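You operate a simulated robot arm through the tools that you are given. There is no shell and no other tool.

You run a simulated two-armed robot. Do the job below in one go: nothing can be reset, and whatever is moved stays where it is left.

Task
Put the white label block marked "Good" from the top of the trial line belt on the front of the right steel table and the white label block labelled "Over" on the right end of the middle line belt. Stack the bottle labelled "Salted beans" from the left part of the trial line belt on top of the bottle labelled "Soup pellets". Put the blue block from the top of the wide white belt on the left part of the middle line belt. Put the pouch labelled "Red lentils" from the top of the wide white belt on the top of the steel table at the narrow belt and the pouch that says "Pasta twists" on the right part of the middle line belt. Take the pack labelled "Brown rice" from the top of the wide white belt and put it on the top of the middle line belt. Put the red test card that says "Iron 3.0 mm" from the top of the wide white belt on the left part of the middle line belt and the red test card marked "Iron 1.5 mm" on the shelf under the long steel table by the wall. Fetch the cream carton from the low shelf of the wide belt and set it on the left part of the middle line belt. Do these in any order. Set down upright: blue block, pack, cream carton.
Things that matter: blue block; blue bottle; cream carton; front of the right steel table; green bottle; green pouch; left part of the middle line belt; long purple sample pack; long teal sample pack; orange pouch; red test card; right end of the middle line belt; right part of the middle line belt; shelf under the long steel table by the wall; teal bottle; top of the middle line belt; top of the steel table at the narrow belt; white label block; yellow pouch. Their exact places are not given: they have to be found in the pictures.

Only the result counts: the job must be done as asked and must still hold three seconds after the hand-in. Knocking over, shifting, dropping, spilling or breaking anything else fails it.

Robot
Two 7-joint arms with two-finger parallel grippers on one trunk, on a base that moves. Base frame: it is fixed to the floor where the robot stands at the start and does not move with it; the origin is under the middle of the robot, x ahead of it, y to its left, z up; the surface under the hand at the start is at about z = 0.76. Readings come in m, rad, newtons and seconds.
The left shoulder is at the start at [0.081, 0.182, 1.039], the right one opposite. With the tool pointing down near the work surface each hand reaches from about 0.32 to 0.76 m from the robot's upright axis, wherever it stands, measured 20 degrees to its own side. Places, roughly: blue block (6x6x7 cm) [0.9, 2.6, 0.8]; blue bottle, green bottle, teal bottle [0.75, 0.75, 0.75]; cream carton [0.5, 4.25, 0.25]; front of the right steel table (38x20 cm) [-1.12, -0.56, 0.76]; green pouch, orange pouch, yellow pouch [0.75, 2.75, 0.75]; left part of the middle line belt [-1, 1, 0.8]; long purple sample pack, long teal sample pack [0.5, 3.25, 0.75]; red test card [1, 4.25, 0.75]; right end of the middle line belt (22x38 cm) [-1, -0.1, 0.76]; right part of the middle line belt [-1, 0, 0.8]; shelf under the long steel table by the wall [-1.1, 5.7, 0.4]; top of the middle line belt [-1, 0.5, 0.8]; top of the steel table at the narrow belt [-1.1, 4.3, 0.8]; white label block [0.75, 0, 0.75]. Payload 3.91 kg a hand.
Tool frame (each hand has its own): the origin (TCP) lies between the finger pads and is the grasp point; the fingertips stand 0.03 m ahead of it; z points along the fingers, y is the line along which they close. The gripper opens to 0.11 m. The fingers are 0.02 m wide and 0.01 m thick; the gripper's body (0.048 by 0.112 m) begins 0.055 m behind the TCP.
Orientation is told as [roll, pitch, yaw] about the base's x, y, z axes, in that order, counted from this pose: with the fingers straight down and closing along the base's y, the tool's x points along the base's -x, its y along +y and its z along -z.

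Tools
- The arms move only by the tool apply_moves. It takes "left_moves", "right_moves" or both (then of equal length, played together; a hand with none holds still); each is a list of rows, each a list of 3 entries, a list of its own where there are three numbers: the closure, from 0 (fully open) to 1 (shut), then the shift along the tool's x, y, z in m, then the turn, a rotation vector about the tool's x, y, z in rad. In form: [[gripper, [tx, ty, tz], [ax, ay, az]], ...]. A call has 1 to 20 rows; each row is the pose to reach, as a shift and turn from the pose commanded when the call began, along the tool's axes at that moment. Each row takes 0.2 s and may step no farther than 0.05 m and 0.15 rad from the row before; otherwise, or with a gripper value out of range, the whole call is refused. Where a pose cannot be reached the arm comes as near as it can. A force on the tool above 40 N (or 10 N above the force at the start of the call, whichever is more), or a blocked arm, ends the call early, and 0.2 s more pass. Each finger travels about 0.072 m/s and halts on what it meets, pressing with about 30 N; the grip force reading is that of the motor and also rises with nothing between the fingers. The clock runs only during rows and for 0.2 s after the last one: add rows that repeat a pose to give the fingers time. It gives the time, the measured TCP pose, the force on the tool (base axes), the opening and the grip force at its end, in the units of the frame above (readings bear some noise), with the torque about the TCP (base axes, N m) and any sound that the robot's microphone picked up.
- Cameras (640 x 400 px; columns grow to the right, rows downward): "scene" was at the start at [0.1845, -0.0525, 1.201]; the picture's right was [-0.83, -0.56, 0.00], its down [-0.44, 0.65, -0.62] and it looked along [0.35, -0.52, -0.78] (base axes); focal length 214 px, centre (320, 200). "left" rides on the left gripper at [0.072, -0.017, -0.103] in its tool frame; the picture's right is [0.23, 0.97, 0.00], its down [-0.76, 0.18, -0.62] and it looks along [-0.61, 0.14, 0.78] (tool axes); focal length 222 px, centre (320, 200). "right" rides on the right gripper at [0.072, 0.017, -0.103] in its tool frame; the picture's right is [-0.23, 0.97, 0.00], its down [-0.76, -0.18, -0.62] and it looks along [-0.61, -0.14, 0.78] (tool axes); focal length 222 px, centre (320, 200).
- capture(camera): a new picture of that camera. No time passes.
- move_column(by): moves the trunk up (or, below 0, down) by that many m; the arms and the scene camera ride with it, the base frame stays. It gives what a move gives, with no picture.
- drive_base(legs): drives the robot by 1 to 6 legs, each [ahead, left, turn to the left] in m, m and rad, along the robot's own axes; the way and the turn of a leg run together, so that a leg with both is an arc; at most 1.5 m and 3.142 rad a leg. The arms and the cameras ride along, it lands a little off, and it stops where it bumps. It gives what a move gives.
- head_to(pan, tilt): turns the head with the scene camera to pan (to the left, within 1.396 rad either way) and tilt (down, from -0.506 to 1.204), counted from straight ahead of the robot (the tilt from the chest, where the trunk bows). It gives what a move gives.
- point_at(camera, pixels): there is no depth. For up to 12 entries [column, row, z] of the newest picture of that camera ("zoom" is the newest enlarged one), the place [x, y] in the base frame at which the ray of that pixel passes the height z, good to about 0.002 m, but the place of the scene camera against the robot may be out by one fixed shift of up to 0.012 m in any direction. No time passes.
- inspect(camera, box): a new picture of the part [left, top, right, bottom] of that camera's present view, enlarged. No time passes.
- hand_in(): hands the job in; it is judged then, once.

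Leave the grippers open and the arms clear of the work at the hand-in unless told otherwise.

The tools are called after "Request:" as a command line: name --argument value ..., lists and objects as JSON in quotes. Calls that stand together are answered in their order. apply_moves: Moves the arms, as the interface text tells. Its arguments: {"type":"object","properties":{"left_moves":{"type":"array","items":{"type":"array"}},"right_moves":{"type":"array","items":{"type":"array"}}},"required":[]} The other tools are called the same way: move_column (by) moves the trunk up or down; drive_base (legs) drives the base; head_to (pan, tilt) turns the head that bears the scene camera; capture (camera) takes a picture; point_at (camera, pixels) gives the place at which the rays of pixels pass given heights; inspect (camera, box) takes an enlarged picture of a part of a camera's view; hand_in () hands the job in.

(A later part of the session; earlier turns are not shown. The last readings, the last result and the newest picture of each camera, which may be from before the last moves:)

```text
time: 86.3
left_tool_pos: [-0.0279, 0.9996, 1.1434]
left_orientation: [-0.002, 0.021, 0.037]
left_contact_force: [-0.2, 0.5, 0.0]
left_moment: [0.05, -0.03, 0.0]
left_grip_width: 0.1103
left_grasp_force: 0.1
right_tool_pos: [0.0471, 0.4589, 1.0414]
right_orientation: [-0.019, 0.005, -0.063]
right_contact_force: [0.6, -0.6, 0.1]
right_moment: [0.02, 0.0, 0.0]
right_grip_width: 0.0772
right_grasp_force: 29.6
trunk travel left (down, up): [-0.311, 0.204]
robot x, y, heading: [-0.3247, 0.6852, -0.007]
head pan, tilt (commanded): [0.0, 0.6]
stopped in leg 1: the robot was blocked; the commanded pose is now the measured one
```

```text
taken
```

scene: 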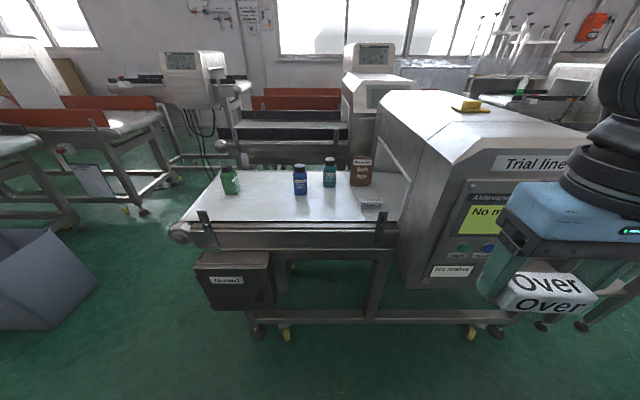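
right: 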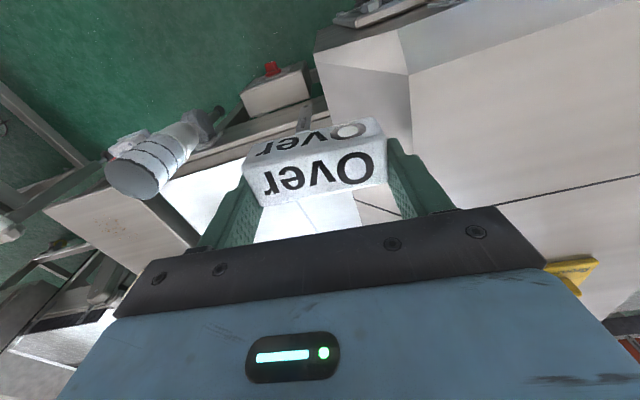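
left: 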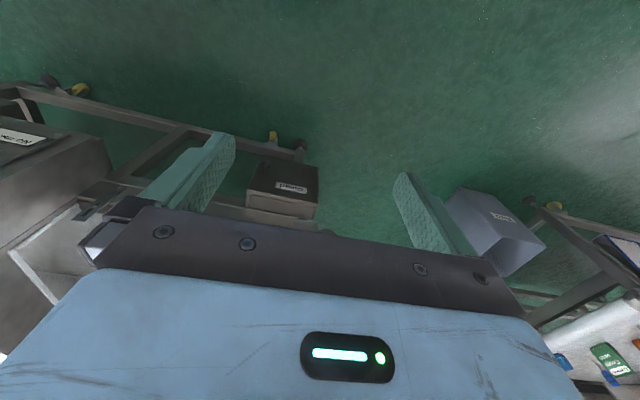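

Sideways drive was blocked, likely by the middle line's hood behind me. I drive ahead first, then right, and tuck the right hand with smaller steps.

Request:
apply_moves --right_moves '[[0.8, [0.025, -0.025, -0.02], [0, 0, 0]], [0.8, [0.05, -0.05, -0.04], [0, 0, 0]], [0.8, [0.075, -0.075, -0.06], [0, 0, 0]], [0.8, [0.1, -0.1, -0.07], [0, 0, 0]], [0.8, [0.1, -0.1, -0.07], [0, 0, 0]]]'

Request:
drive_base --legs '[[0.2, 0, 0], [0.1, -0.16, 0]]'

Request:
capture --camera "left"

Request:
capture --camera "scene"

```text
time: 87.5
left_tool_pos: [-0.0287, 1.0021, 1.143]
left_orientation: [-0.007, 0.021, 0.04]
left_contact_force: [-0.6, 0.2, -0.1]
left_moment: [0.02, -0.02, -0.01]
left_grip_width: 0.1102
left_grasp_force: 0.1
right_tool_pos: [-0.0566, 0.3819, 1.1062]
right_orientation: [-0.023, 0.006, -0.06]
right_contact_force: [0.0, 0.0, -1.1]
right_moment: [-0.02, -0.02, 0.03]
right_grip_width: 0.0771
right_grasp_force: 29.0
right hand out of reach, approached as far as the arm can: row 4, 5
trunk travel left (down, up): [-0.311, 0.204]
robot x, y, heading: [-0.3205, 0.6846, -0.001]
head pan, tilt (commanded): [0.0, 0.6]
```

```text
time: 88.1
left_tool_pos: [-0.0259, 0.998, 1.1447]
left_orientation: [-0.001, 0.021, 0.035]
left_contact_force: [0.2, -0.5, 0.0]
left_moment: [0.0, -0.01, -0.03]
left_grip_width: 0.1104
left_grasp_force: 0.0
right_tool_pos: [-0.0563, 0.3776, 1.1038]
right_orientation: [-0.016, 0.006, -0.063]
right_contact_force: [0.4, -0.4, 0.0]
right_moment: [0.02, -0.01, -0.03]
right_grip_width: 0.0772
right_grasp_force: 30.1
trunk travel left (down, up): [-0.311, 0.204]
robot x, y, heading: [-0.3213, 0.6858, -0.003]
head pan, tilt (commanded): [0.0, 0.6]
stopped in leg 1: the robot was blocked; the commanded pose is now the measured one
```

```text
taken
```

left: 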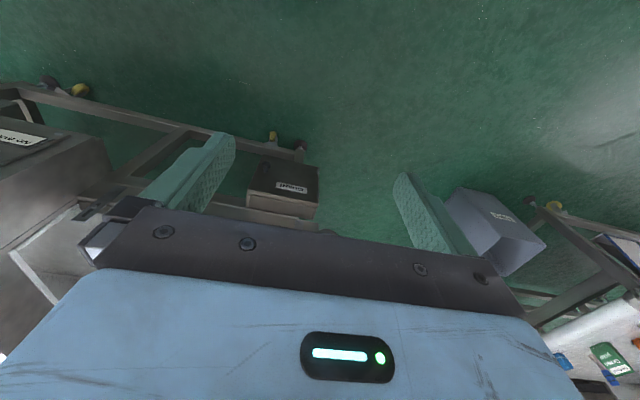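

```text
taken
```

scene: 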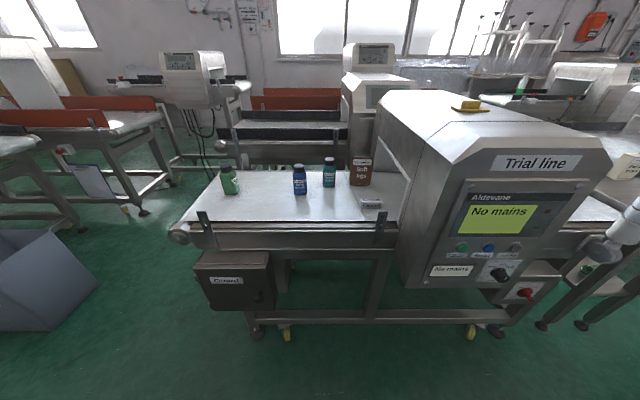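

Even ahead is blocked. I look down to the right side and to the left side.

Request:
head_to --pan -1.39 --tilt 0.9

Request:
capture --camera "scene"

Request:
head_to --pan 1.39 --tilt 0.9

Request:
capture --camera "scene"

Request:
capture --camera "right"

```text
time: 89.7
left_tool_pos: [-0.0275, 1.0008, 1.1434]
left_orientation: [-0.003, 0.02, 0.037]
left_contact_force: [-0.1, -0.1, -0.5]
left_moment: [0.03, 0.02, 0.01]
left_grip_width: 0.11
left_grasp_force: 0.1
right_tool_pos: [-0.0568, 0.3793, 1.1039]
right_orientation: [-0.017, 0.003, -0.062]
right_contact_force: [0.4, 1.0, -1.3]
right_moment: [-0.02, -0.01, -0.03]
right_grip_width: 0.0772
right_grasp_force: 29.4
trunk travel left (down, up): [-0.311, 0.204]
robot x, y, heading: [-0.3247, 0.6853, -0.003]
head pan, tilt (commanded): [-1.389, 0.901]
```

```text
taken
```

scene: 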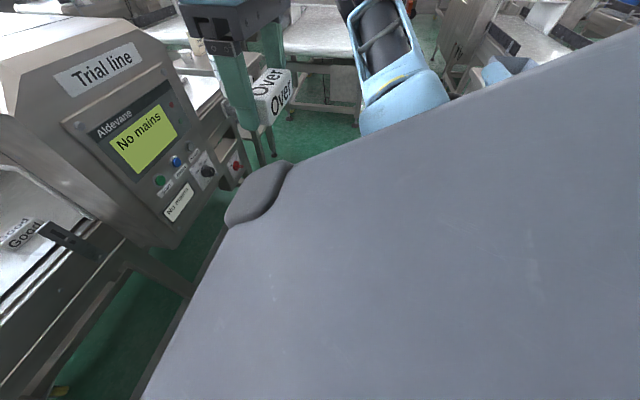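

```text
time: 92.1
left_tool_pos: [-0.0276, 1.0014, 1.1433]
left_orientation: [-0.003, 0.019, 0.036]
left_contact_force: [0.6, 0.7, -0.4]
left_moment: [-0.01, -0.01, 0.02]
left_grip_width: 0.1099
left_grasp_force: 0.1
right_tool_pos: [-0.0566, 0.3796, 1.104]
right_orientation: [-0.017, 0.005, -0.064]
right_contact_force: [0.2, 0.2, -0.6]
right_moment: [0.03, 0.03, 0.0]
right_grip_width: 0.0772
right_grasp_force: 29.7
trunk travel left (down, up): [-0.311, 0.204]
robot x, y, heading: [-0.3277, 0.6875, -0.002]
head pan, tilt (commanded): [1.389, 0.901]
```

```text
taken
```

scene: 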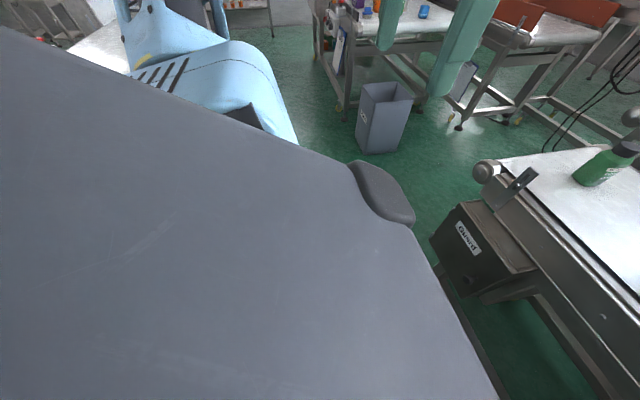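

```text
taken
```

right: 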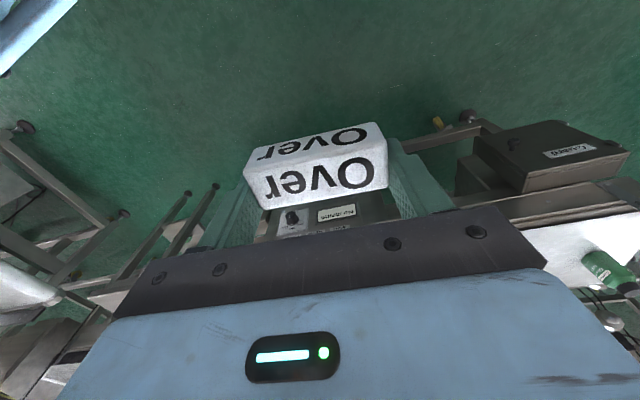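

I try moving left a little to release the contact, then ahead.

Request:
drive_base --legs '[[0, 0.05, 0], [0.2, 0, 0]]'

```text
time: 94.4
left_tool_pos: [0.1768, 1.0418, 1.1448]
left_orientation: [0.003, 0.022, 0.036]
left_contact_force: [0.7, -0.3, 0.0]
left_moment: [0.0, 0.01, -0.02]
left_grip_width: 0.1099
left_grasp_force: 0.1
right_tool_pos: [0.1457, 0.4223, 1.103]
right_orientation: [-0.013, 0.005, -0.065]
right_contact_force: [1.1, 0.3, -1.3]
right_moment: [-0.02, -0.01, -0.01]
right_grip_width: 0.0774
right_grasp_force: 30.2
trunk travel left (down, up): [-0.311, 0.204]
robot x, y, heading: [-0.1218, 0.7345, -0.003]
head pan, tilt (commanded): [1.389, 0.901]
```

Free. Now right 0.2 m and ahead 0.1 m.

Request:
drive_base --legs '[[0, -0.2, 0], [0.1, 0, 0]]'

Request:
head_to --pan 0.1 --tilt 0.8

Request:
capture --camera "scene"

Request:
capture --camera "left"

```text
time: 97.6
left_tool_pos: [0.2749, 0.8351, 1.1455]
left_orientation: [0.003, 0.021, 0.027]
left_contact_force: [0.3, 0.3, 0.2]
left_moment: [0.01, 0.02, 0.01]
left_grip_width: 0.11
left_grasp_force: 0.0
right_tool_pos: [0.2393, 0.2143, 1.1031]
right_orientation: [-0.012, 0.006, -0.072]
right_contact_force: [0.7, -0.2, 0.6]
right_moment: [0.02, 0.0, -0.01]
right_grip_width: 0.0772
right_grasp_force: 30.1
trunk travel left (down, up): [-0.311, 0.204]
robot x, y, heading: [-0.024, 0.5301, -0.013]
head pan, tilt (commanded): [1.389, 0.901]
```

```text
time: 99.0
left_tool_pos: [0.2741, 0.8356, 1.1454]
left_orientation: [0.004, 0.02, 0.026]
left_contact_force: [0.6, 0.4, 0.2]
left_moment: [0.0, 0.06, -0.03]
left_grip_width: 0.1101
left_grasp_force: 0.1
right_tool_pos: [0.2384, 0.2146, 1.1019]
right_orientation: [-0.014, 0.004, -0.071]
right_contact_force: [0.6, 0.2, -0.3]
right_moment: [-0.01, -0.02, 0.05]
right_grip_width: 0.0773
right_grasp_force: 30.7
trunk travel left (down, up): [-0.311, 0.204]
robot x, y, heading: [-0.0235, 0.5326, -0.012]
head pan, tilt (commanded): [0.099, 0.799]
```

```text
taken
```

scene: 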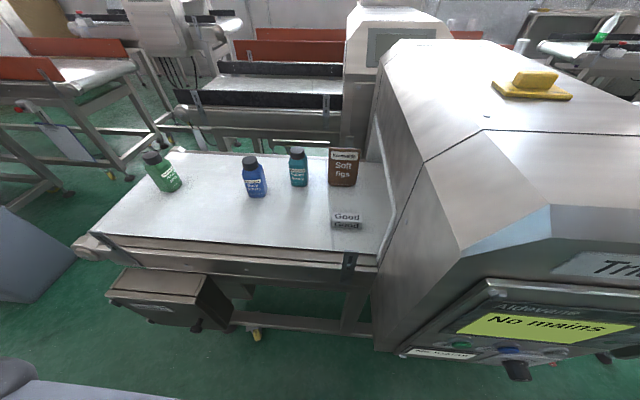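

```text
taken
```

left: 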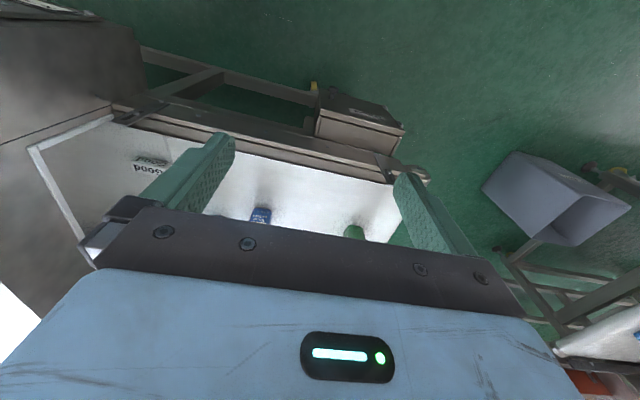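

I read "Good" and the flange of the housing from the left-hand camera.

Request:
inspect --camera "left" --box '[90, 90, 250, 230]'

Request:
point_at --camera "left" --pixels '[[150, 168, 0.79], [150, 160, 0.76], [112, 118, 0.78], [75, 133, 0.78], [32, 150, 0.85], [260, 215, 0.76]]'

Request:
point_at --camera "scene" --pixels '[[347, 216, 0.79], [347, 229, 0.76], [254, 195, 0.76], [299, 185, 0.76], [343, 184, 0.76], [375, 260, 0.76]]'

```text
2.86 times, centred on (170, 160) of left
```

zoom: 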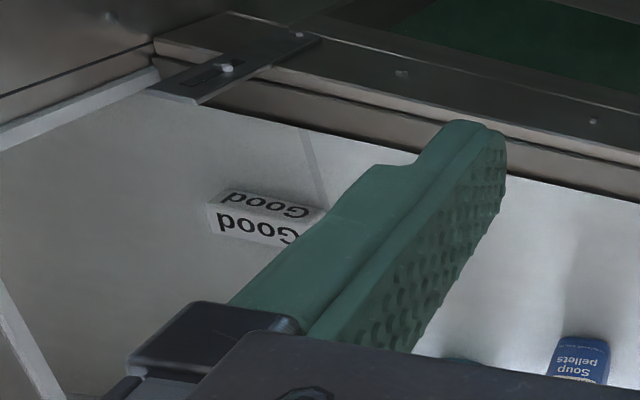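

```text
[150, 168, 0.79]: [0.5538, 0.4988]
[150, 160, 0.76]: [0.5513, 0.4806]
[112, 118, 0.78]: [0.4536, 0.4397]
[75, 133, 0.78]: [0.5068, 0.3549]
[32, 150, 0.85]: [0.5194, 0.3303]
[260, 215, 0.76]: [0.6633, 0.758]
```

```text
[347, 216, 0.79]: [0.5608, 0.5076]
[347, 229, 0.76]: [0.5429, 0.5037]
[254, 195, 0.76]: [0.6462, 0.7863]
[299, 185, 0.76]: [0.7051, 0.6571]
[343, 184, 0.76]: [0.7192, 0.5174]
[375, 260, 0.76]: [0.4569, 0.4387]
```

"Good" is at ≈(0.557, 0.500). I move the left hand to the right, then ahead and down to z≈0.90 above it.

Request:
apply_moves --left_moves '[[0, [-0.005, -0.049, 0], [0, 0, 0]], [0, [-0.01, -0.097, 0], [0, -0.01, 0]], [0, [-0.015, -0.146, 0], [0, -0.02, 0]], [0, [-0.02, -0.195, 0], [0, -0.02, 0]], [0, [-0.025, -0.244, 0], [0, -0.02, 0]], [0, [-0.03, -0.293, 0], [0, -0.02, 0]], [0, [-0.04, -0.34, 0.0], [0, -0.02, 0]], [0, [-0.085, -0.343, 0.01], [0, -0.02, 0]], [0, [-0.125, -0.343, 0.035], [0, -0.02, 0]], [0, [-0.165, -0.343, 0.065], [0, -0.02, 0]], [0, [-0.2, -0.343, 0.1], [0, -0.02, 0]], [0, [-0.235, -0.343, 0.135], [0, -0.02, 0]], [0, [-0.26, -0.343, 0.175], [0, -0.02, 0]], [0, [-0.275, -0.343, 0.21], [0, -0.02, 0]], [0, [-0.279, -0.343, 0.24], [0, -0.02, 0]], [0, [-0.279, -0.343, 0.24], [0, -0.02, 0]]]'

Request:
capture --camera "left"

```text
time: 99.8
left_tool_pos: [0.2989, 0.7221, 1.1424]
left_orientation: [-0.01, 0.017, 0.025]
left_contact_force: [-4.4, 12.9, -2.5]
left_moment: [-1.46, -0.71, -1.32]
left_grip_width: 0.11
left_grasp_force: 0.0
right_tool_pos: [0.2403, 0.2164, 1.1022]
right_orientation: [-0.012, 0.006, -0.073]
right_contact_force: [0.5, 0.3, -0.1]
right_moment: [0.0, -0.01, 0.0]
right_grip_width: 0.0772
right_grasp_force: 29.6
trunk travel left (down, up): [-0.311, 0.204]
robot x, y, heading: [-0.0249, 0.5303, -0.014]
head pan, tilt (commanded): [0.099, 0.799]
stopped in row 3 (left hand): the force on the tool passed its limit at 141 N (the readings are from after the stop); the commanded pose is now the measured one
```

```text
taken
```

left: 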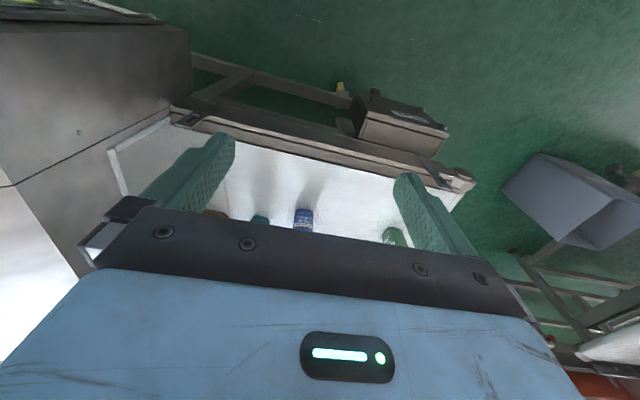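

The left hand bumped the robot's own head/chest area at short reach. I go left a bit, then further ahead, and then across.

Request:
apply_moves --left_moves '[[0, [-0.005, 0.03, 0], [0, 0, 0]], [0, [-0.05, 0.03, 0], [0, -0.01, 0]], [0, [-0.095, 0.03, 0], [0, -0.017, 0]], [0, [-0.13, 0.01, 0], [0, -0.017, 0]], [0, [-0.14, -0.035, 0], [0, -0.017, 0]], [0, [-0.145, -0.08, 0.01], [0, -0.017, 0]], [0, [-0.15, -0.125, 0.02], [0, -0.017, 0]], [0, [-0.16, -0.17, 0.03], [0, -0.017, 0]], [0, [-0.175, -0.21, 0.05], [0, -0.017, 0]], [0, [-0.2, -0.2285, 0.08], [0, -0.017, 0]], [0, [-0.225, -0.2285, 0.12], [0, -0.017, 0]], [0, [-0.245, -0.2285, 0.16], [0, -0.017, 0]], [0, [-0.257, -0.2285, 0.2], [0, -0.017, 0]], [0, [-0.257, -0.2285, 0.238], [0, -0.017, 0]], [0, [-0.257, -0.2285, 0.238], [0, -0.017, 0]]]'

Request:
capture --camera "left"

```text
time: 103.0
left_tool_pos: [0.4912, 0.66, 0.9061]
left_orientation: [-0.009, -0.003, 0.03]
left_contact_force: [-0.5, -0.7, 0.3]
left_moment: [-0.02, 0.01, 0.0]
left_grip_width: 0.1101
left_grasp_force: 0.0
left hand out of reach, approached as far as the arm can: row 6, 7, 8, 9, 10, 11, 12, 13, 14, 15
right_tool_pos: [0.2398, 0.2159, 1.1033]
right_orientation: [-0.012, 0.005, -0.071]
right_contact_force: [0.1, 0.6, -0.2]
right_moment: [0.01, -0.01, 0.03]
right_grip_width: 0.0773
right_grasp_force: 29.8
trunk travel left (down, up): [-0.311, 0.204]
robot x, y, heading: [-0.0235, 0.5291, -0.013]
head pan, tilt (commanded): [0.099, 0.799]
```

```text
taken
```

left: 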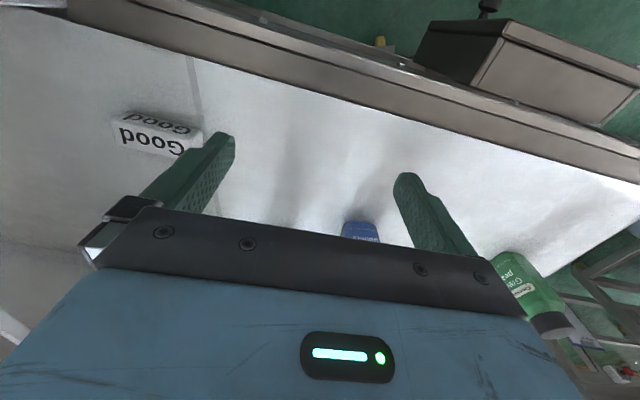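

The left arm can't reach that far inward. Targets should lie in front of the shoulder, so I raise the hand and retreat, then shift the base to the right.

Request:
apply_moves --left_moves '[[0, [0.0, 0.0, -0.045], [0, 0, 0]], [0, [0.01, 0.01, -0.09], [0, 0, 0]], [0, [0.03, 0.03, -0.13], [0, 0, 0]], [0, [0.05, 0.05, -0.16], [0, 0, 0]], [0, [0.07, 0.07, -0.19], [0, 0, 0]], [0, [0.07, 0.07, -0.19], [0, 0, 0]]]'

```text
time: 104.4
left_tool_pos: [0.4148, 0.7291, 1.0996]
left_orientation: [-0.01, -0.001, 0.03]
left_contact_force: [0.0, -0.2, 0.0]
left_moment: [0.0, 0.01, -0.02]
left_grip_width: 0.11
left_grasp_force: 0.1
right_tool_pos: [0.2412, 0.2152, 1.102]
right_orientation: [-0.012, 0.005, -0.072]
right_contact_force: [0.8, -0.1, -0.2]
right_moment: [-0.01, 0.01, 0.02]
right_grip_width: 0.0771
right_grasp_force: 29.8
trunk travel left (down, up): [-0.311, 0.204]
robot x, y, heading: [-0.0224, 0.5304, -0.011]
head pan, tilt (commanded): [0.099, 0.799]
```

Good. Now I drive right 0.22 m so that "Good" lies before the left shoulder.

Request:
drive_base --legs '[[0, -0.21, 0.012]]'

Request:
capture --camera "left"

```text
time: 106.8
left_tool_pos: [0.4098, 0.5256, 1.0999]
left_orientation: [-0.01, -0.002, 0.048]
left_contact_force: [-0.2, -0.2, -0.5]
left_moment: [-0.03, 0.0, 0.02]
left_grip_width: 0.11
left_grasp_force: 0.1
right_tool_pos: [0.2436, 0.009, 1.1027]
right_orientation: [-0.013, 0.005, -0.057]
right_contact_force: [-0.7, -0.2, 0.6]
right_moment: [0.04, 0.01, 0.02]
right_grip_width: 0.0773
right_grasp_force: 30.5
trunk travel left (down, up): [-0.311, 0.204]
robot x, y, heading: [-0.023, 0.3175, -0.001]
head pan, tilt (commanded): [0.099, 0.799]
```

```text
taken
```

left: 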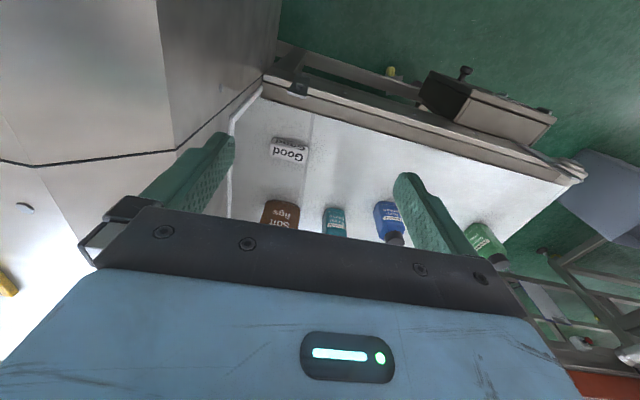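

I zoom in to measure "Good".

Request:
inspect --camera "left" --box '[220, 80, 360, 200]'

```text
3.33 times, centred on (290, 140) of left
```

zoom: 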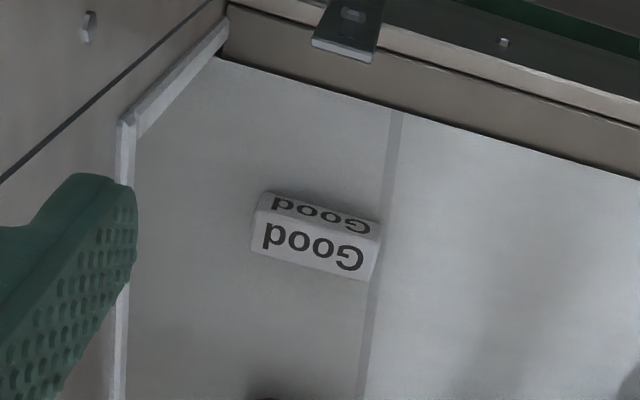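

Request:
point_at --camera "zoom" --pixels '[[257, 209, 0.79], [378, 239, 0.79], [371, 282, 0.79], [251, 252, 0.79], [266, 191, 0.76], [380, 220, 0.76], [125, 125, 0.85], [225, 25, 0.78], [120, 390, 0.85]]'

```text
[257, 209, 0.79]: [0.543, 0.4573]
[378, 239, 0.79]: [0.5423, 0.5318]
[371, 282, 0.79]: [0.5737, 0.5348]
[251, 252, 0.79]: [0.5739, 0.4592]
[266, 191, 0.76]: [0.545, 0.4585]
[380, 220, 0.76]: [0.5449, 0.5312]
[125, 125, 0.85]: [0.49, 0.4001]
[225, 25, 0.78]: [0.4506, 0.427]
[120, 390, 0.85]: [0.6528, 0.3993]
```

"Good" is at (0.558, 0.496), straight along y. I move over it to z≈0.90.

Request:
apply_moves --left_moves '[[0, [-0.04, -0.015, 0.02], [-0.005, 0, 0.024]], [0, [-0.08, -0.03, 0.04], [-0.01, 0, 0.048]], [0, [-0.115, -0.0347, 0.07], [-0.01, 0, 0.048]], [0, [-0.14, -0.0347, 0.11], [-0.01, 0, 0.048]], [0, [-0.1464, -0.0347, 0.155], [-0.01, 0, 0.048]], [0, [-0.1464, -0.0347, 0.2], [-0.01, 0, 0.048]], [0, [-0.1464, -0.0347, 0.2], [-0.01, 0, 0.048]]]'

Request:
capture --camera "left"

```text
time: 108.4
left_tool_pos: [0.5637, 0.5077, 0.9017]
left_orientation: [-0.001, -0.003, 0.0]
left_contact_force: [0.0, 0.2, -0.6]
left_moment: [-0.02, -0.01, 0.02]
left_grip_width: 0.1103
left_grasp_force: 0.1
left hand out of reach, approached as far as the arm can: row 3, 4, 5, 6, 7
right_tool_pos: [0.2446, 0.0079, 1.1031]
right_orientation: [-0.012, 0.005, -0.057]
right_contact_force: [0.6, -0.4, -0.5]
right_moment: [0.04, -0.02, -0.02]
right_grip_width: 0.0773
right_grasp_force: 30.2
trunk travel left (down, up): [-0.311, 0.204]
robot x, y, heading: [-0.0217, 0.3123, 0.005]
head pan, tilt (commanded): [0.099, 0.799]
```

```text
taken
```

left: 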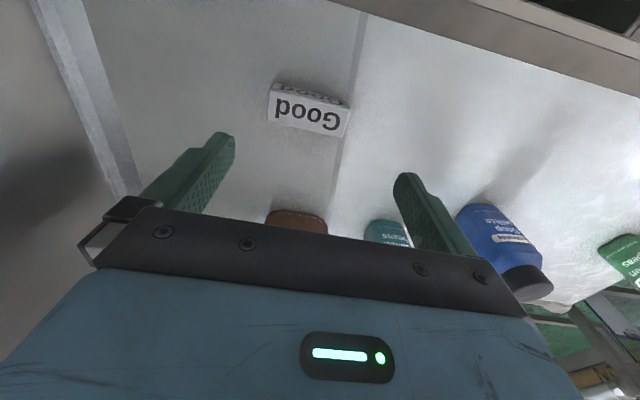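

Just short of the inward limit (1.2 cm off). I shift the hand left 5 cm and the base right 6 cm, so the target is inside the arm's range.

Request:
apply_moves --left_moves '[[0, [0.0, 0.025, 0.0], [0, 0, 0]], [0, [0.0, 0.05, 0.0], [0, 0, 0]], [0, [0.0, 0.05, 0.0], [0, 0, 0]]]'

Request:
drive_base --legs '[[0, -0.062, 0]]'

Request:
capture --camera "left"

```text
time: 109.2
left_tool_pos: [0.562, 0.5582, 0.9015]
left_orientation: [0.0, -0.005, -0.003]
left_contact_force: [0.2, 0.7, 0.4]
left_moment: [-0.01, 0.01, 0.01]
left_grip_width: 0.1098
left_grasp_force: 0.0
right_tool_pos: [0.2443, 0.0076, 1.1031]
right_orientation: [-0.012, 0.005, -0.056]
right_contact_force: [0.2, 0.3, -1.2]
right_moment: [0.02, 0.02, -0.03]
right_grip_width: 0.0773
right_grasp_force: 30.0
trunk travel left (down, up): [-0.311, 0.204]
robot x, y, heading: [-0.0223, 0.3154, 0.003]
head pan, tilt (commanded): [0.099, 0.799]
```

```text
time: 110.5
left_tool_pos: [0.5617, 0.4989, 0.9008]
left_orientation: [0.0, -0.001, -0.002]
left_contact_force: [-1.0, 0.1, -0.1]
left_moment: [0.01, 0.03, 0.05]
left_grip_width: 0.1099
left_grasp_force: 0.1
right_tool_pos: [0.2445, -0.052, 1.1029]
right_orientation: [-0.014, 0.005, -0.055]
right_contact_force: [0.6, -0.4, 0.4]
right_moment: [-0.01, 0.01, -0.01]
right_grip_width: 0.0771
right_grasp_force: 30.1
trunk travel left (down, up): [-0.311, 0.204]
robot x, y, heading: [-0.0202, 0.2562, 0.005]
head pan, tilt (commanded): [0.099, 0.799]
```

```text
taken
```

left: 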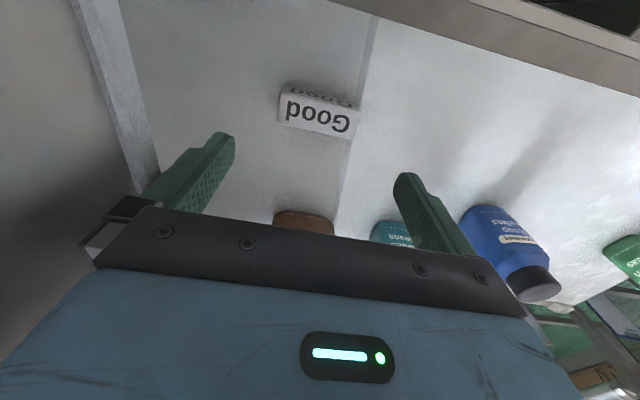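

The hand is over the block within 4 mm. I descend to TCP z≈0.798 and close.

Request:
apply_moves --left_moves '[[0, [0.003, -0.003, 0.04], [0, 0, 0]], [0, [0.003, -0.003, 0.08], [0, 0, 0]], [0, [0.003, -0.003, 0.103], [0, 0, 0]], [0, [0.003, -0.003, 0.103], [0, 0, 0]], [0.5, [0.003, -0.003, 0.103], [0, 0, 0]], [0.8, [0.003, -0.003, 0.103], [0, 0, 0]], [0.8, [0.003, -0.003, 0.103], [0, 0, 0]]]'

Request:
capture --camera "left"

```text
time: 112.0
left_tool_pos: [0.5605, 0.4935, 0.7997]
left_orientation: [0.001, -0.002, -0.002]
left_contact_force: [-0.1, 0.1, 1.1]
left_moment: [0.03, 0.01, 0.0]
left_grip_width: 0.0769
left_grasp_force: 29.9
right_tool_pos: [0.2447, -0.053, 1.1017]
right_orientation: [-0.013, 0.005, -0.055]
right_contact_force: [0.7, -0.3, -0.5]
right_moment: [-0.01, 0.0, -0.01]
right_grip_width: 0.0773
right_grasp_force: 30.3
trunk travel left (down, up): [-0.311, 0.204]
robot x, y, heading: [-0.0236, 0.2573, 0.002]
head pan, tilt (commanded): [0.099, 0.799]
```

```text
taken
```

left: 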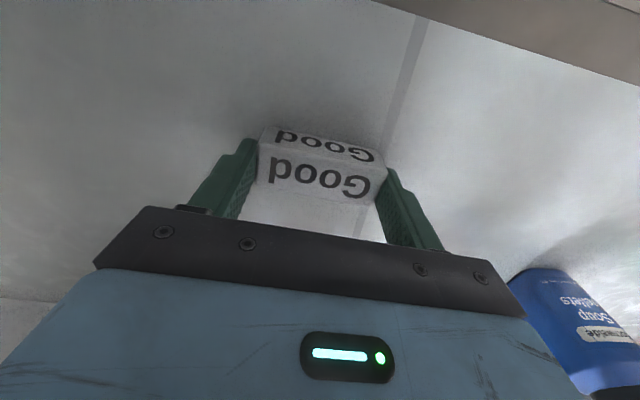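

"Good" is held (0.0769). I lift it 0.25 m and draw back.

Request:
apply_moves --left_moves '[[0.8, [0, 0, -0.04], [0, 0, 0]], [0.8, [0, 0, -0.085], [0, 0, 0]], [0.8, [0, 0, -0.13], [0, 0, 0]], [0.8, [0, 0, -0.175], [0, 0, 0]], [0.8, [0.01, 0, -0.22], [0, 0, 0]], [0.8, [0.035, 0, -0.255], [0, 0, 0]], [0.8, [0.075, 0.01, -0.27], [0, 0, 0]], [0.8, [0.115, 0.02, -0.28], [0, 0, 0]], [0.8, [0.155, 0.03, -0.28], [0, 0, 0]], [0.8, [0.195, 0.04, -0.28], [0, 0, 0]], [0.8, [0.195, 0.04, -0.28], [0, 0, 0]]]'

```text
time: 114.5
left_tool_pos: [0.3634, 0.5367, 1.0765]
left_orientation: [0.0, -0.004, -0.002]
left_contact_force: [0.2, 0.0, -0.1]
left_moment: [0.0, -0.05, -0.06]
left_grip_width: 0.0771
left_grasp_force: 30.5
right_tool_pos: [0.2452, -0.053, 1.1016]
right_orientation: [-0.013, 0.004, -0.055]
right_contact_force: [-1.0, -0.4, 0.1]
right_moment: [-0.04, 0.01, 0.0]
right_grip_width: 0.0769
right_grasp_force: 29.9
trunk travel left (down, up): [-0.311, 0.204]
robot x, y, heading: [-0.023, 0.2605, 0.006]
head pan, tilt (commanded): [0.099, 0.799]
```

Both blocks are in hand. I raise the trunk so the elbows clear the hoods, then back off and go right along the aisle.

Request:
move_column --by 0.19

Request:
drive_base --legs '[[-0.17, 0, 0], [0, -0.6, 0]]'

Request:
head_to --pan -1.3 --tilt 0.6

Request:
capture --camera "scene"

```text
time: 116.5
left_tool_pos: [0.3647, 0.5357, 1.2663]
left_orientation: [0.0, 0.0, -0.001]
left_contact_force: [0.0, -0.4, 0.3]
left_moment: [0.01, 0.0, 0.03]
left_grip_width: 0.077
left_grasp_force: 30.2
right_tool_pos: [0.2451, -0.0515, 1.2924]
right_orientation: [-0.014, 0.006, -0.054]
right_contact_force: [0.7, -0.5, 0.0]
right_moment: [-0.01, 0.01, 0.03]
right_grip_width: 0.0773
right_grasp_force: 30.4
trunk travel left (down, up): [-0.501, 0.014]
robot x, y, heading: [-0.0243, 0.2587, -0.002]
head pan, tilt (commanded): [0.099, 0.799]
```

```text
time: 123.2
left_tool_pos: [0.1971, -0.0562, 1.2665]
left_orientation: [0.001, -0.002, -0.028]
left_contact_force: [0.1, 0.4, 0.0]
left_moment: [0.01, 0.0, 0.01]
left_grip_width: 0.0771
left_grasp_force: 30.0
right_tool_pos: [0.0622, -0.6398, 1.2925]
right_orientation: [-0.012, 0.005, -0.079]
right_contact_force: [1.0, 1.0, -0.5]
right_moment: [0.0, -0.05, 0.0]
right_grip_width: 0.0772
right_grasp_force: 30.3
trunk travel left (down, up): [-0.501, 0.014]
robot x, y, heading: [-0.1975, -0.3236, -0.023]
head pan, tilt (commanded): [0.099, 0.799]
```

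```text
time: 124.7
left_tool_pos: [0.1981, -0.0559, 1.2671]
left_orientation: [0.001, -0.002, -0.026]
left_contact_force: [-0.2, 0.1, -0.5]
left_moment: [-0.01, 0.01, 0.03]
left_grip_width: 0.0767
left_grasp_force: 30.3
right_tool_pos: [0.0629, -0.6406, 1.2935]
right_orientation: [-0.012, 0.005, -0.08]
right_contact_force: [-0.1, -0.3, -0.6]
right_moment: [0.03, 0.03, 0.01]
right_grip_width: 0.0772
right_grasp_force: 30.2
trunk travel left (down, up): [-0.501, 0.014]
robot x, y, heading: [-0.1987, -0.3226, -0.022]
head pan, tilt (commanded): [-1.3, 0.6]
```

```text
taken
```

scene: 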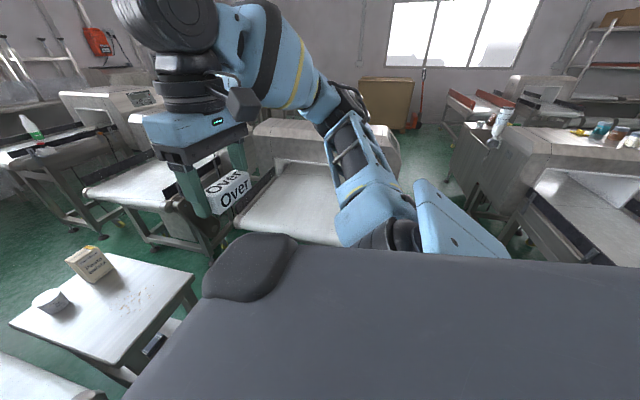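

The surroundings are at table height only; the arms are above. I turn left by half a turn.

Request:
drive_base --legs '[[0, 0, 0.8], [0, 0, 0.8], [0, 0, 0.8], [0, 0, 0.76]]'

Request:
head_to --pan 0 --tilt 0.65

Request:
capture --camera "scene"

```text
time: 133.5
left_tool_pos: [-0.5746, -0.6159, 1.2675]
left_orientation: [0.0, -0.003, -3.11]
left_contact_force: [-0.3, 0.5, -1.1]
left_moment: [0.04, 0.0, -0.02]
left_grip_width: 0.077
left_grasp_force: 30.6
right_tool_pos: [-0.4745, -0.0246, 1.2925]
right_orientation: [-0.013, 0.007, 3.12]
right_contact_force: [-1.0, 0.6, -1.1]
right_moment: [0.0, 0.02, -0.01]
right_grip_width: 0.0772
right_grasp_force: 29.8
trunk travel left (down, up): [-0.501, 0.014]
robot x, y, heading: [-0.197, -0.3237, -3.096]
head pan, tilt (commanded): [-1.3, 0.6]
```

```text
time: 134.9
left_tool_pos: [-0.5747, -0.6167, 1.2674]
left_orientation: [-0.001, -0.004, -3.11]
left_contact_force: [-0.4, 0.3, -1.5]
left_moment: [0.02, 0.02, 0.01]
left_grip_width: 0.0765
left_grasp_force: 29.9
right_tool_pos: [-0.4744, -0.0243, 1.2922]
right_orientation: [-0.012, 0.004, 3.119]
right_contact_force: [0.9, 0.3, -0.5]
right_moment: [0.02, 0.0, -0.01]
right_grip_width: 0.0772
right_grasp_force: 30.1
trunk travel left (down, up): [-0.501, 0.014]
robot x, y, heading: [-0.1981, -0.3237, -3.101]
head pan, tilt (commanded): [0.0, 0.649]
```

```text
taken
```

scene: 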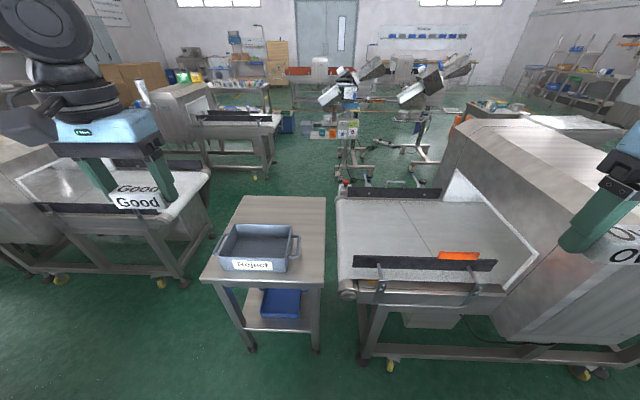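

I face the middle line. I measure the steel table with the "Reject" tray and the middle belt's right part.

Request:
point_at --camera "scene" --pixels '[[243, 196, 0.76], [326, 197, 0.76], [201, 283, 0.76], [323, 287, 0.76], [219, 270, 0.76], [287, 272, 0.76], [233, 226, 0.76], [297, 236, 0.76], [340, 290, 0.76], [338, 199, 0.76], [440, 200, 0.76], [500, 270, 0.76]]'

Request:
inspect --camera "scene" --box '[180, 170, 560, 330]'

```text
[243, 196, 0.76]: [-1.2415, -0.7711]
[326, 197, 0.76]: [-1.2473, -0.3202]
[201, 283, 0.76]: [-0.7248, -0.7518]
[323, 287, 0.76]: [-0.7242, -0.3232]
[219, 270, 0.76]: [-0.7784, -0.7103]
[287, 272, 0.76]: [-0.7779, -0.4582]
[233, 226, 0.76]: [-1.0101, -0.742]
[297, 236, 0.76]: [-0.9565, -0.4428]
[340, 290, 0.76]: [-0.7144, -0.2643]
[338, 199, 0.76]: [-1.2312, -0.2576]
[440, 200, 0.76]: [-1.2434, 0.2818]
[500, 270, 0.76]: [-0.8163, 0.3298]
```

```text
1.68 times, centred on (370, 250) of scene
```

zoom: 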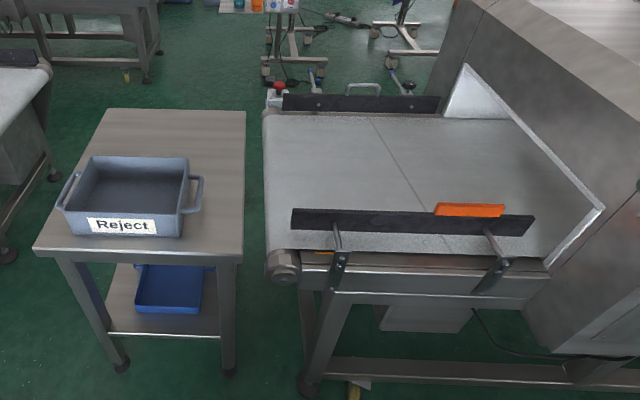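

Table: x -0.72…-1.24, y -0.77…-0.32; the "front" area centred (-1.12, -0.56) lies on the far side behind the tray. The belt's right end is around (-1.0, -0.1) between the rails. I drive ahead 0.2 m and straighten.

Request:
drive_base --legs '[[0.2, 0, -0.04]]'

Request:
move_column --by -0.17

Request:
capture --camera "scene"

Request:
capture --camera "right"

Request:
capture --camera "left"

```text
time: 136.5
left_tool_pos: [-0.7831, -0.6024, 1.2672]
left_orientation: [0.0, -0.004, 3.129]
left_contact_force: [0.4, -0.2, -0.3]
left_moment: [-0.03, -0.02, -0.02]
left_grip_width: 0.0768
left_grasp_force: 30.5
right_tool_pos: [-0.6578, -0.0163, 1.2926]
right_orientation: [-0.012, 0.003, 3.077]
right_contact_force: [-0.9, -0.3, -0.4]
right_moment: [0.0, 0.01, 0.01]
right_grip_width: 0.0773
right_grasp_force: 29.8
trunk travel left (down, up): [-0.501, 0.014]
robot x, y, heading: [-0.3946, -0.3303, 3.133]
head pan, tilt (commanded): [0.0, 0.649]
```

```text
time: 138.5
left_tool_pos: [-0.7837, -0.6017, 1.0977]
left_orientation: [0.002, -0.003, 3.131]
left_contact_force: [0.5, -0.2, -0.2]
left_moment: [-0.01, 0.0, 0.0]
left_grip_width: 0.0769
left_grasp_force: 30.2
right_tool_pos: [-0.6575, -0.0158, 1.1234]
right_orientation: [-0.013, 0.004, 3.078]
right_contact_force: [-0.5, 0.6, -0.9]
right_moment: [-0.01, 0.01, -0.03]
right_grip_width: 0.0773
right_grasp_force: 29.9
trunk travel left (down, up): [-0.331, 0.184]
robot x, y, heading: [-0.3951, -0.3275, 3.132]
head pan, tilt (commanded): [0.0, 0.649]
```

```text
taken
```

scene: 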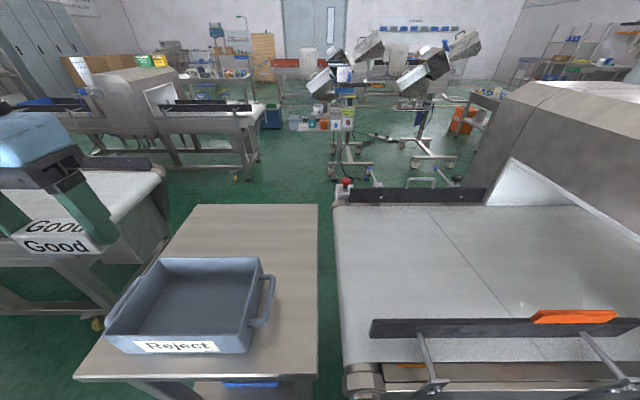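

```text
taken
```

right: 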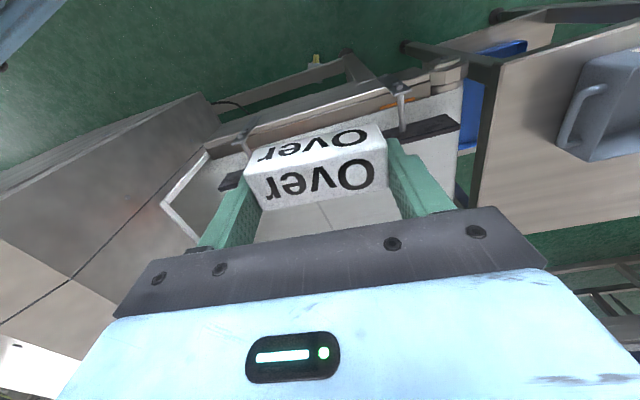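

```text
taken
```

left: 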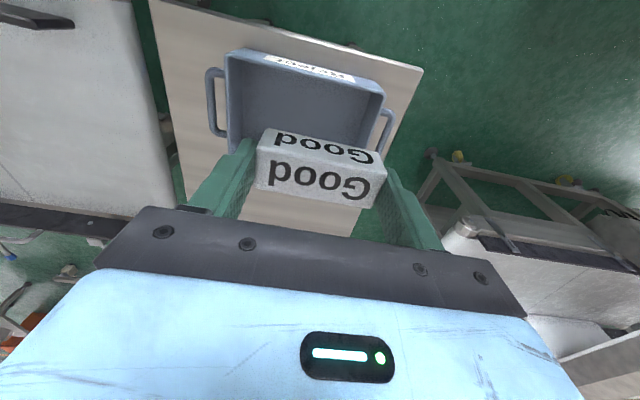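

I measure the belt, rails, tray and table again from here.

Request:
point_at --camera "scene" --pixels '[[337, 205, 0.76], [342, 362, 0.76], [372, 335, 0.76], [372, 322, 0.85], [560, 330, 0.85], [490, 203, 0.76], [351, 203, 0.76], [155, 260, 0.85], [262, 262, 0.85], [250, 350, 0.78], [196, 206, 0.76], [317, 206, 0.76]]'

Request:
point_at --camera "left" --pixels '[[225, 165, 0.85], [240, 50, 0.85], [385, 95, 0.85], [423, 70, 0.76], [380, 160, 0.76], [345, 225, 0.76]]'

```text
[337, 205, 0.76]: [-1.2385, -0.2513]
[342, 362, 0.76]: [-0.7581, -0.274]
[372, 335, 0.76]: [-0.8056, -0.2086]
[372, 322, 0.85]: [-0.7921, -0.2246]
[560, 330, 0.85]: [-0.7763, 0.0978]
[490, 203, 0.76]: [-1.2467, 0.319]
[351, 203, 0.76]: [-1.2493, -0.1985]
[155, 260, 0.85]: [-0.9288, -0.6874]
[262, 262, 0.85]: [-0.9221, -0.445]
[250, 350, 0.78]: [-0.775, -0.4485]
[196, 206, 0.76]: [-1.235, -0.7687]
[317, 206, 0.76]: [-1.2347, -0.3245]
```

```text
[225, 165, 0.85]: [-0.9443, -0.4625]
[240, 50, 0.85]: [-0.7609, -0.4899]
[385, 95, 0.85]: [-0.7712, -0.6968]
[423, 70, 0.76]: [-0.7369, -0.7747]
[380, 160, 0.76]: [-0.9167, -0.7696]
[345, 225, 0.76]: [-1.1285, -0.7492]
```

The Good target needs about 6 cm more reach. Before driving nearer I look down to see the clearance between base and table.

Request:
head_to --pan 0.0 --tilt 1.2

Request:
capture --camera "scene"

```text
time: 139.4
left_tool_pos: [-0.7848, -0.6022, 1.0974]
left_orientation: [0.0, -0.003, 3.131]
left_contact_force: [-1.2, -0.3, -1.0]
left_moment: [0.03, -0.04, 0.01]
left_grip_width: 0.0768
left_grasp_force: 29.9
right_tool_pos: [-0.6583, -0.0161, 1.1218]
right_orientation: [-0.013, 0.005, 3.077]
right_contact_force: [-1.1, -0.1, -0.2]
right_moment: [0.0, -0.01, -0.01]
right_grip_width: 0.0774
right_grasp_force: 29.8
trunk travel left (down, up): [-0.331, 0.184]
robot x, y, heading: [-0.3951, -0.3278, 3.135]
head pan, tilt (commanded): [0.0, 1.201]
```

```text
taken
```

scene: 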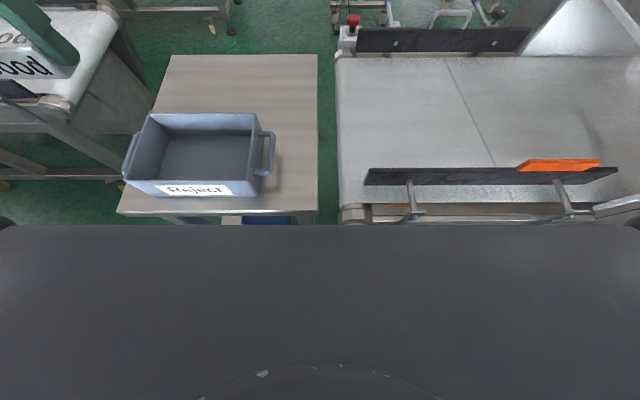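

I leave the base here and extend the left hand over the table toward (-1.075, -0.56), staying above the tray at z≥0.95.

Request:
apply_moves --left_moves '[[0.8, [-0.04, -0.005, 0.0], [0, 0, 0]], [0.8, [-0.08, -0.01, 0.0], [0, 0, 0]], [0.8, [-0.12, -0.015, 0.015], [0, 0, 0]], [0.8, [-0.16, -0.02, 0.035], [0, 0, 0]], [0.8, [-0.2, -0.025, 0.06], [0, 0, 0]], [0.8, [-0.235, -0.03, 0.085], [0, 0, 0]], [0.8, [-0.265, -0.035, 0.115], [0, 0, 0]], [0.8, [-0.291, -0.039, 0.148], [0, 0, 0]], [0.8, [-0.291, -0.039, 0.148], [0, 0, 0]]]'

Request:
capture --camera "left"

```text
time: 141.4
left_tool_pos: [-1.0452, -0.6106, 0.9538]
left_orientation: [0.001, -0.006, 3.134]
left_contact_force: [0.3, -0.1, -0.3]
left_moment: [-0.02, 0.04, 0.01]
left_grip_width: 0.077
left_grasp_force: 30.2
left hand out of reach, approached as far as the arm can: row 6, 7, 8, 9
right_tool_pos: [-0.6568, -0.0151, 1.1243]
right_orientation: [-0.012, 0.004, 3.076]
right_contact_force: [0.7, 0.0, -0.7]
right_moment: [-0.03, 0.04, -0.02]
right_grip_width: 0.077
right_grasp_force: 29.8
trunk travel left (down, up): [-0.331, 0.184]
robot x, y, heading: [-0.394, -0.3292, 3.135]
head pan, tilt (commanded): [0.0, 1.201]
```

```text
taken
```

left: 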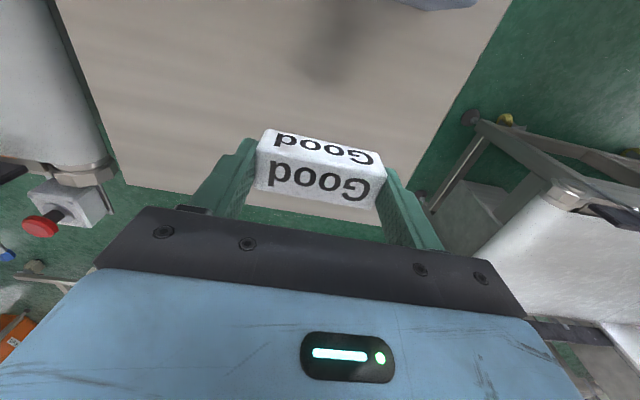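

It got to (-1.045, -0.611) before the limit. That y is fine for the area; lower down the reach is longer. I lower toward z≈0.85, then try stretching a bit further.

Request:
apply_moves --left_moves '[[0.8, [0.015, 0, 0.03], [0, 0, 0]], [0.8, [0.015, 0, 0.07], [0, 0, 0]], [0.8, [0.015, 0, 0.1], [0, 0, 0]], [0.8, [0.0, 0, 0.105], [0, 0, 0]], [0.8, [-0.015, 0, 0.105], [0, 0, 0]], [0.8, [-0.03, 0, 0.105], [0, 0, 0]], [0.8, [-0.03, 0, 0.105], [0, 0, 0]]]'

```text
time: 143.0
left_tool_pos: [-1.0452, -0.6124, 0.8497]
left_orientation: [0.0, -0.002, 3.131]
left_contact_force: [0.8, 0.7, 0.4]
left_moment: [-0.02, 0.0, 0.0]
left_grip_width: 0.0771
left_grasp_force: 29.8
left hand out of reach, approached as far as the arm can: row 5, 6, 7
right_tool_pos: [-0.658, -0.0152, 1.1229]
right_orientation: [-0.011, 0.006, 3.078]
right_contact_force: [-0.7, -0.1, 0.0]
right_moment: [-0.03, 0.0, 0.01]
right_grip_width: 0.0772
right_grasp_force: 30.1
trunk travel left (down, up): [-0.331, 0.184]
robot x, y, heading: [-0.3933, -0.3246, 3.137]
head pan, tilt (commanded): [0.0, 1.201]
```

Limit again at x=-1.045. I draw back 3 cm and drive the base ahead a cautious 4 cm.

Request:
apply_moves --left_moves '[[0.8, [0.03, 0, -0.02], [0, 0, 0]], [0.8, [0.03, 0, -0.02], [0, 0, 0]]]'

Request:
drive_base --legs '[[0.045, 0.0, 0]]'

Request:
capture --camera "left"

```text
time: 143.6
left_tool_pos: [-1.0154, -0.6123, 0.8694]
left_orientation: [-0.001, -0.002, 3.13]
left_contact_force: [0.5, 0.3, -0.5]
left_moment: [0.0, 0.02, 0.0]
left_grip_width: 0.0767
left_grasp_force: 30.3
right_tool_pos: [-0.6582, -0.016, 1.123]
right_orientation: [-0.013, 0.005, 3.077]
right_contact_force: [-0.6, 0.0, -1.1]
right_moment: [0.01, -0.01, -0.02]
right_grip_width: 0.0772
right_grasp_force: 30.3
trunk travel left (down, up): [-0.331, 0.184]
robot x, y, heading: [-0.3918, -0.3247, 3.138]
head pan, tilt (commanded): [0.0, 1.201]
```

```text
time: 144.5
left_tool_pos: [-1.0608, -0.613, 0.8667]
left_orientation: [-0.001, -0.001, 3.133]
left_contact_force: [-0.3, 0.0, 0.1]
left_moment: [-0.01, -0.04, 0.02]
left_grip_width: 0.0771
left_grasp_force: 30.2
right_tool_pos: [-0.704, -0.0159, 1.1224]
right_orientation: [-0.011, 0.005, 3.077]
right_contact_force: [-0.1, 0.2, -0.7]
right_moment: [0.01, 0.01, -0.04]
right_grip_width: 0.0772
right_grasp_force: 30.1
trunk travel left (down, up): [-0.331, 0.184]
robot x, y, heading: [-0.4411, -0.3274, 3.134]
head pan, tilt (commanded): [0.0, 1.201]
```

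```text
taken
```

left: 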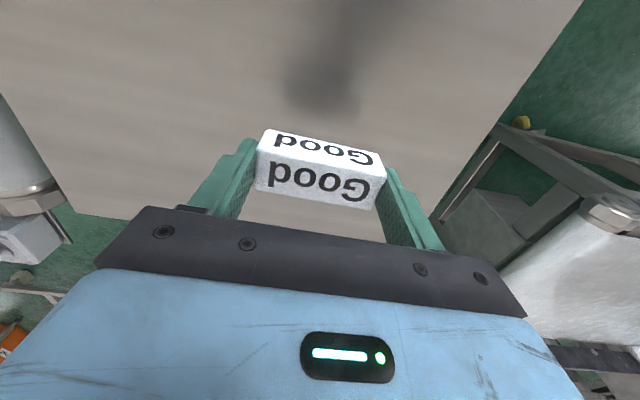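

At x=-0.441 without a bump. I extend to x≈-1.08 and go down to TCP z≈0.805.

Request:
apply_moves --left_moves '[[0.8, [-0.02, 0, 0.02], [0, 0, 0]], [0.8, [-0.022, 0, 0.045], [0, 0, 0]], [0.8, [-0.022, 0, 0.062], [0, 0, 0]], [0.8, [-0.022, 0, 0.062], [0, 0, 0]]]'

Request:
capture --camera "left"

```text
time: 145.5
left_tool_pos: [-1.0832, -0.6109, 0.8078]
left_orientation: [-0.001, -0.003, 3.13]
left_contact_force: [0.4, -0.7, -0.1]
left_moment: [-0.02, -0.03, 0.0]
left_grip_width: 0.0769
left_grasp_force: 30.0
right_tool_pos: [-0.7025, -0.0164, 1.124]
right_orientation: [-0.012, 0.006, 3.076]
right_contact_force: [0.5, -0.3, 0.7]
right_moment: [0.04, 0.0, 0.02]
right_grip_width: 0.0771
right_grasp_force: 29.8
trunk travel left (down, up): [-0.331, 0.184]
robot x, y, heading: [-0.4385, -0.3285, 3.133]
head pan, tilt (commanded): [0.0, 1.201]
```

```text
taken
```

left: 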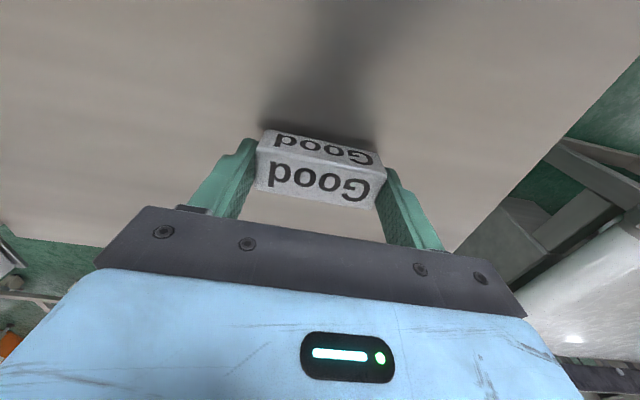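

No contact yet. I lower in 2–3 mm steps.

Request:
apply_moves --left_moves '[[0.8, [0, 0, 0.003], [0, 0, 0]], [0.8, [0, 0, 0.006], [0, 0, 0]], [0.8, [0, 0, 0.008], [0, 0, 0]]]'

```text
time: 146.3
left_tool_pos: [-1.0824, -0.6108, 0.7995]
left_orientation: [0.0, -0.003, 3.131]
left_contact_force: [0.2, 0.3, -0.5]
left_moment: [0.0, -0.01, 0.02]
left_grip_width: 0.077
left_grasp_force: 30.1
right_tool_pos: [-0.7024, -0.0147, 1.1216]
right_orientation: [-0.013, 0.005, 3.078]
right_contact_force: [0.3, 0.7, -1.0]
right_moment: [0.03, -0.03, -0.04]
right_grip_width: 0.0772
right_grasp_force: 30.2
trunk travel left (down, up): [-0.331, 0.184]
robot x, y, heading: [-0.4348, -0.3266, 3.132]
head pan, tilt (commanded): [0.0, 1.201]
```

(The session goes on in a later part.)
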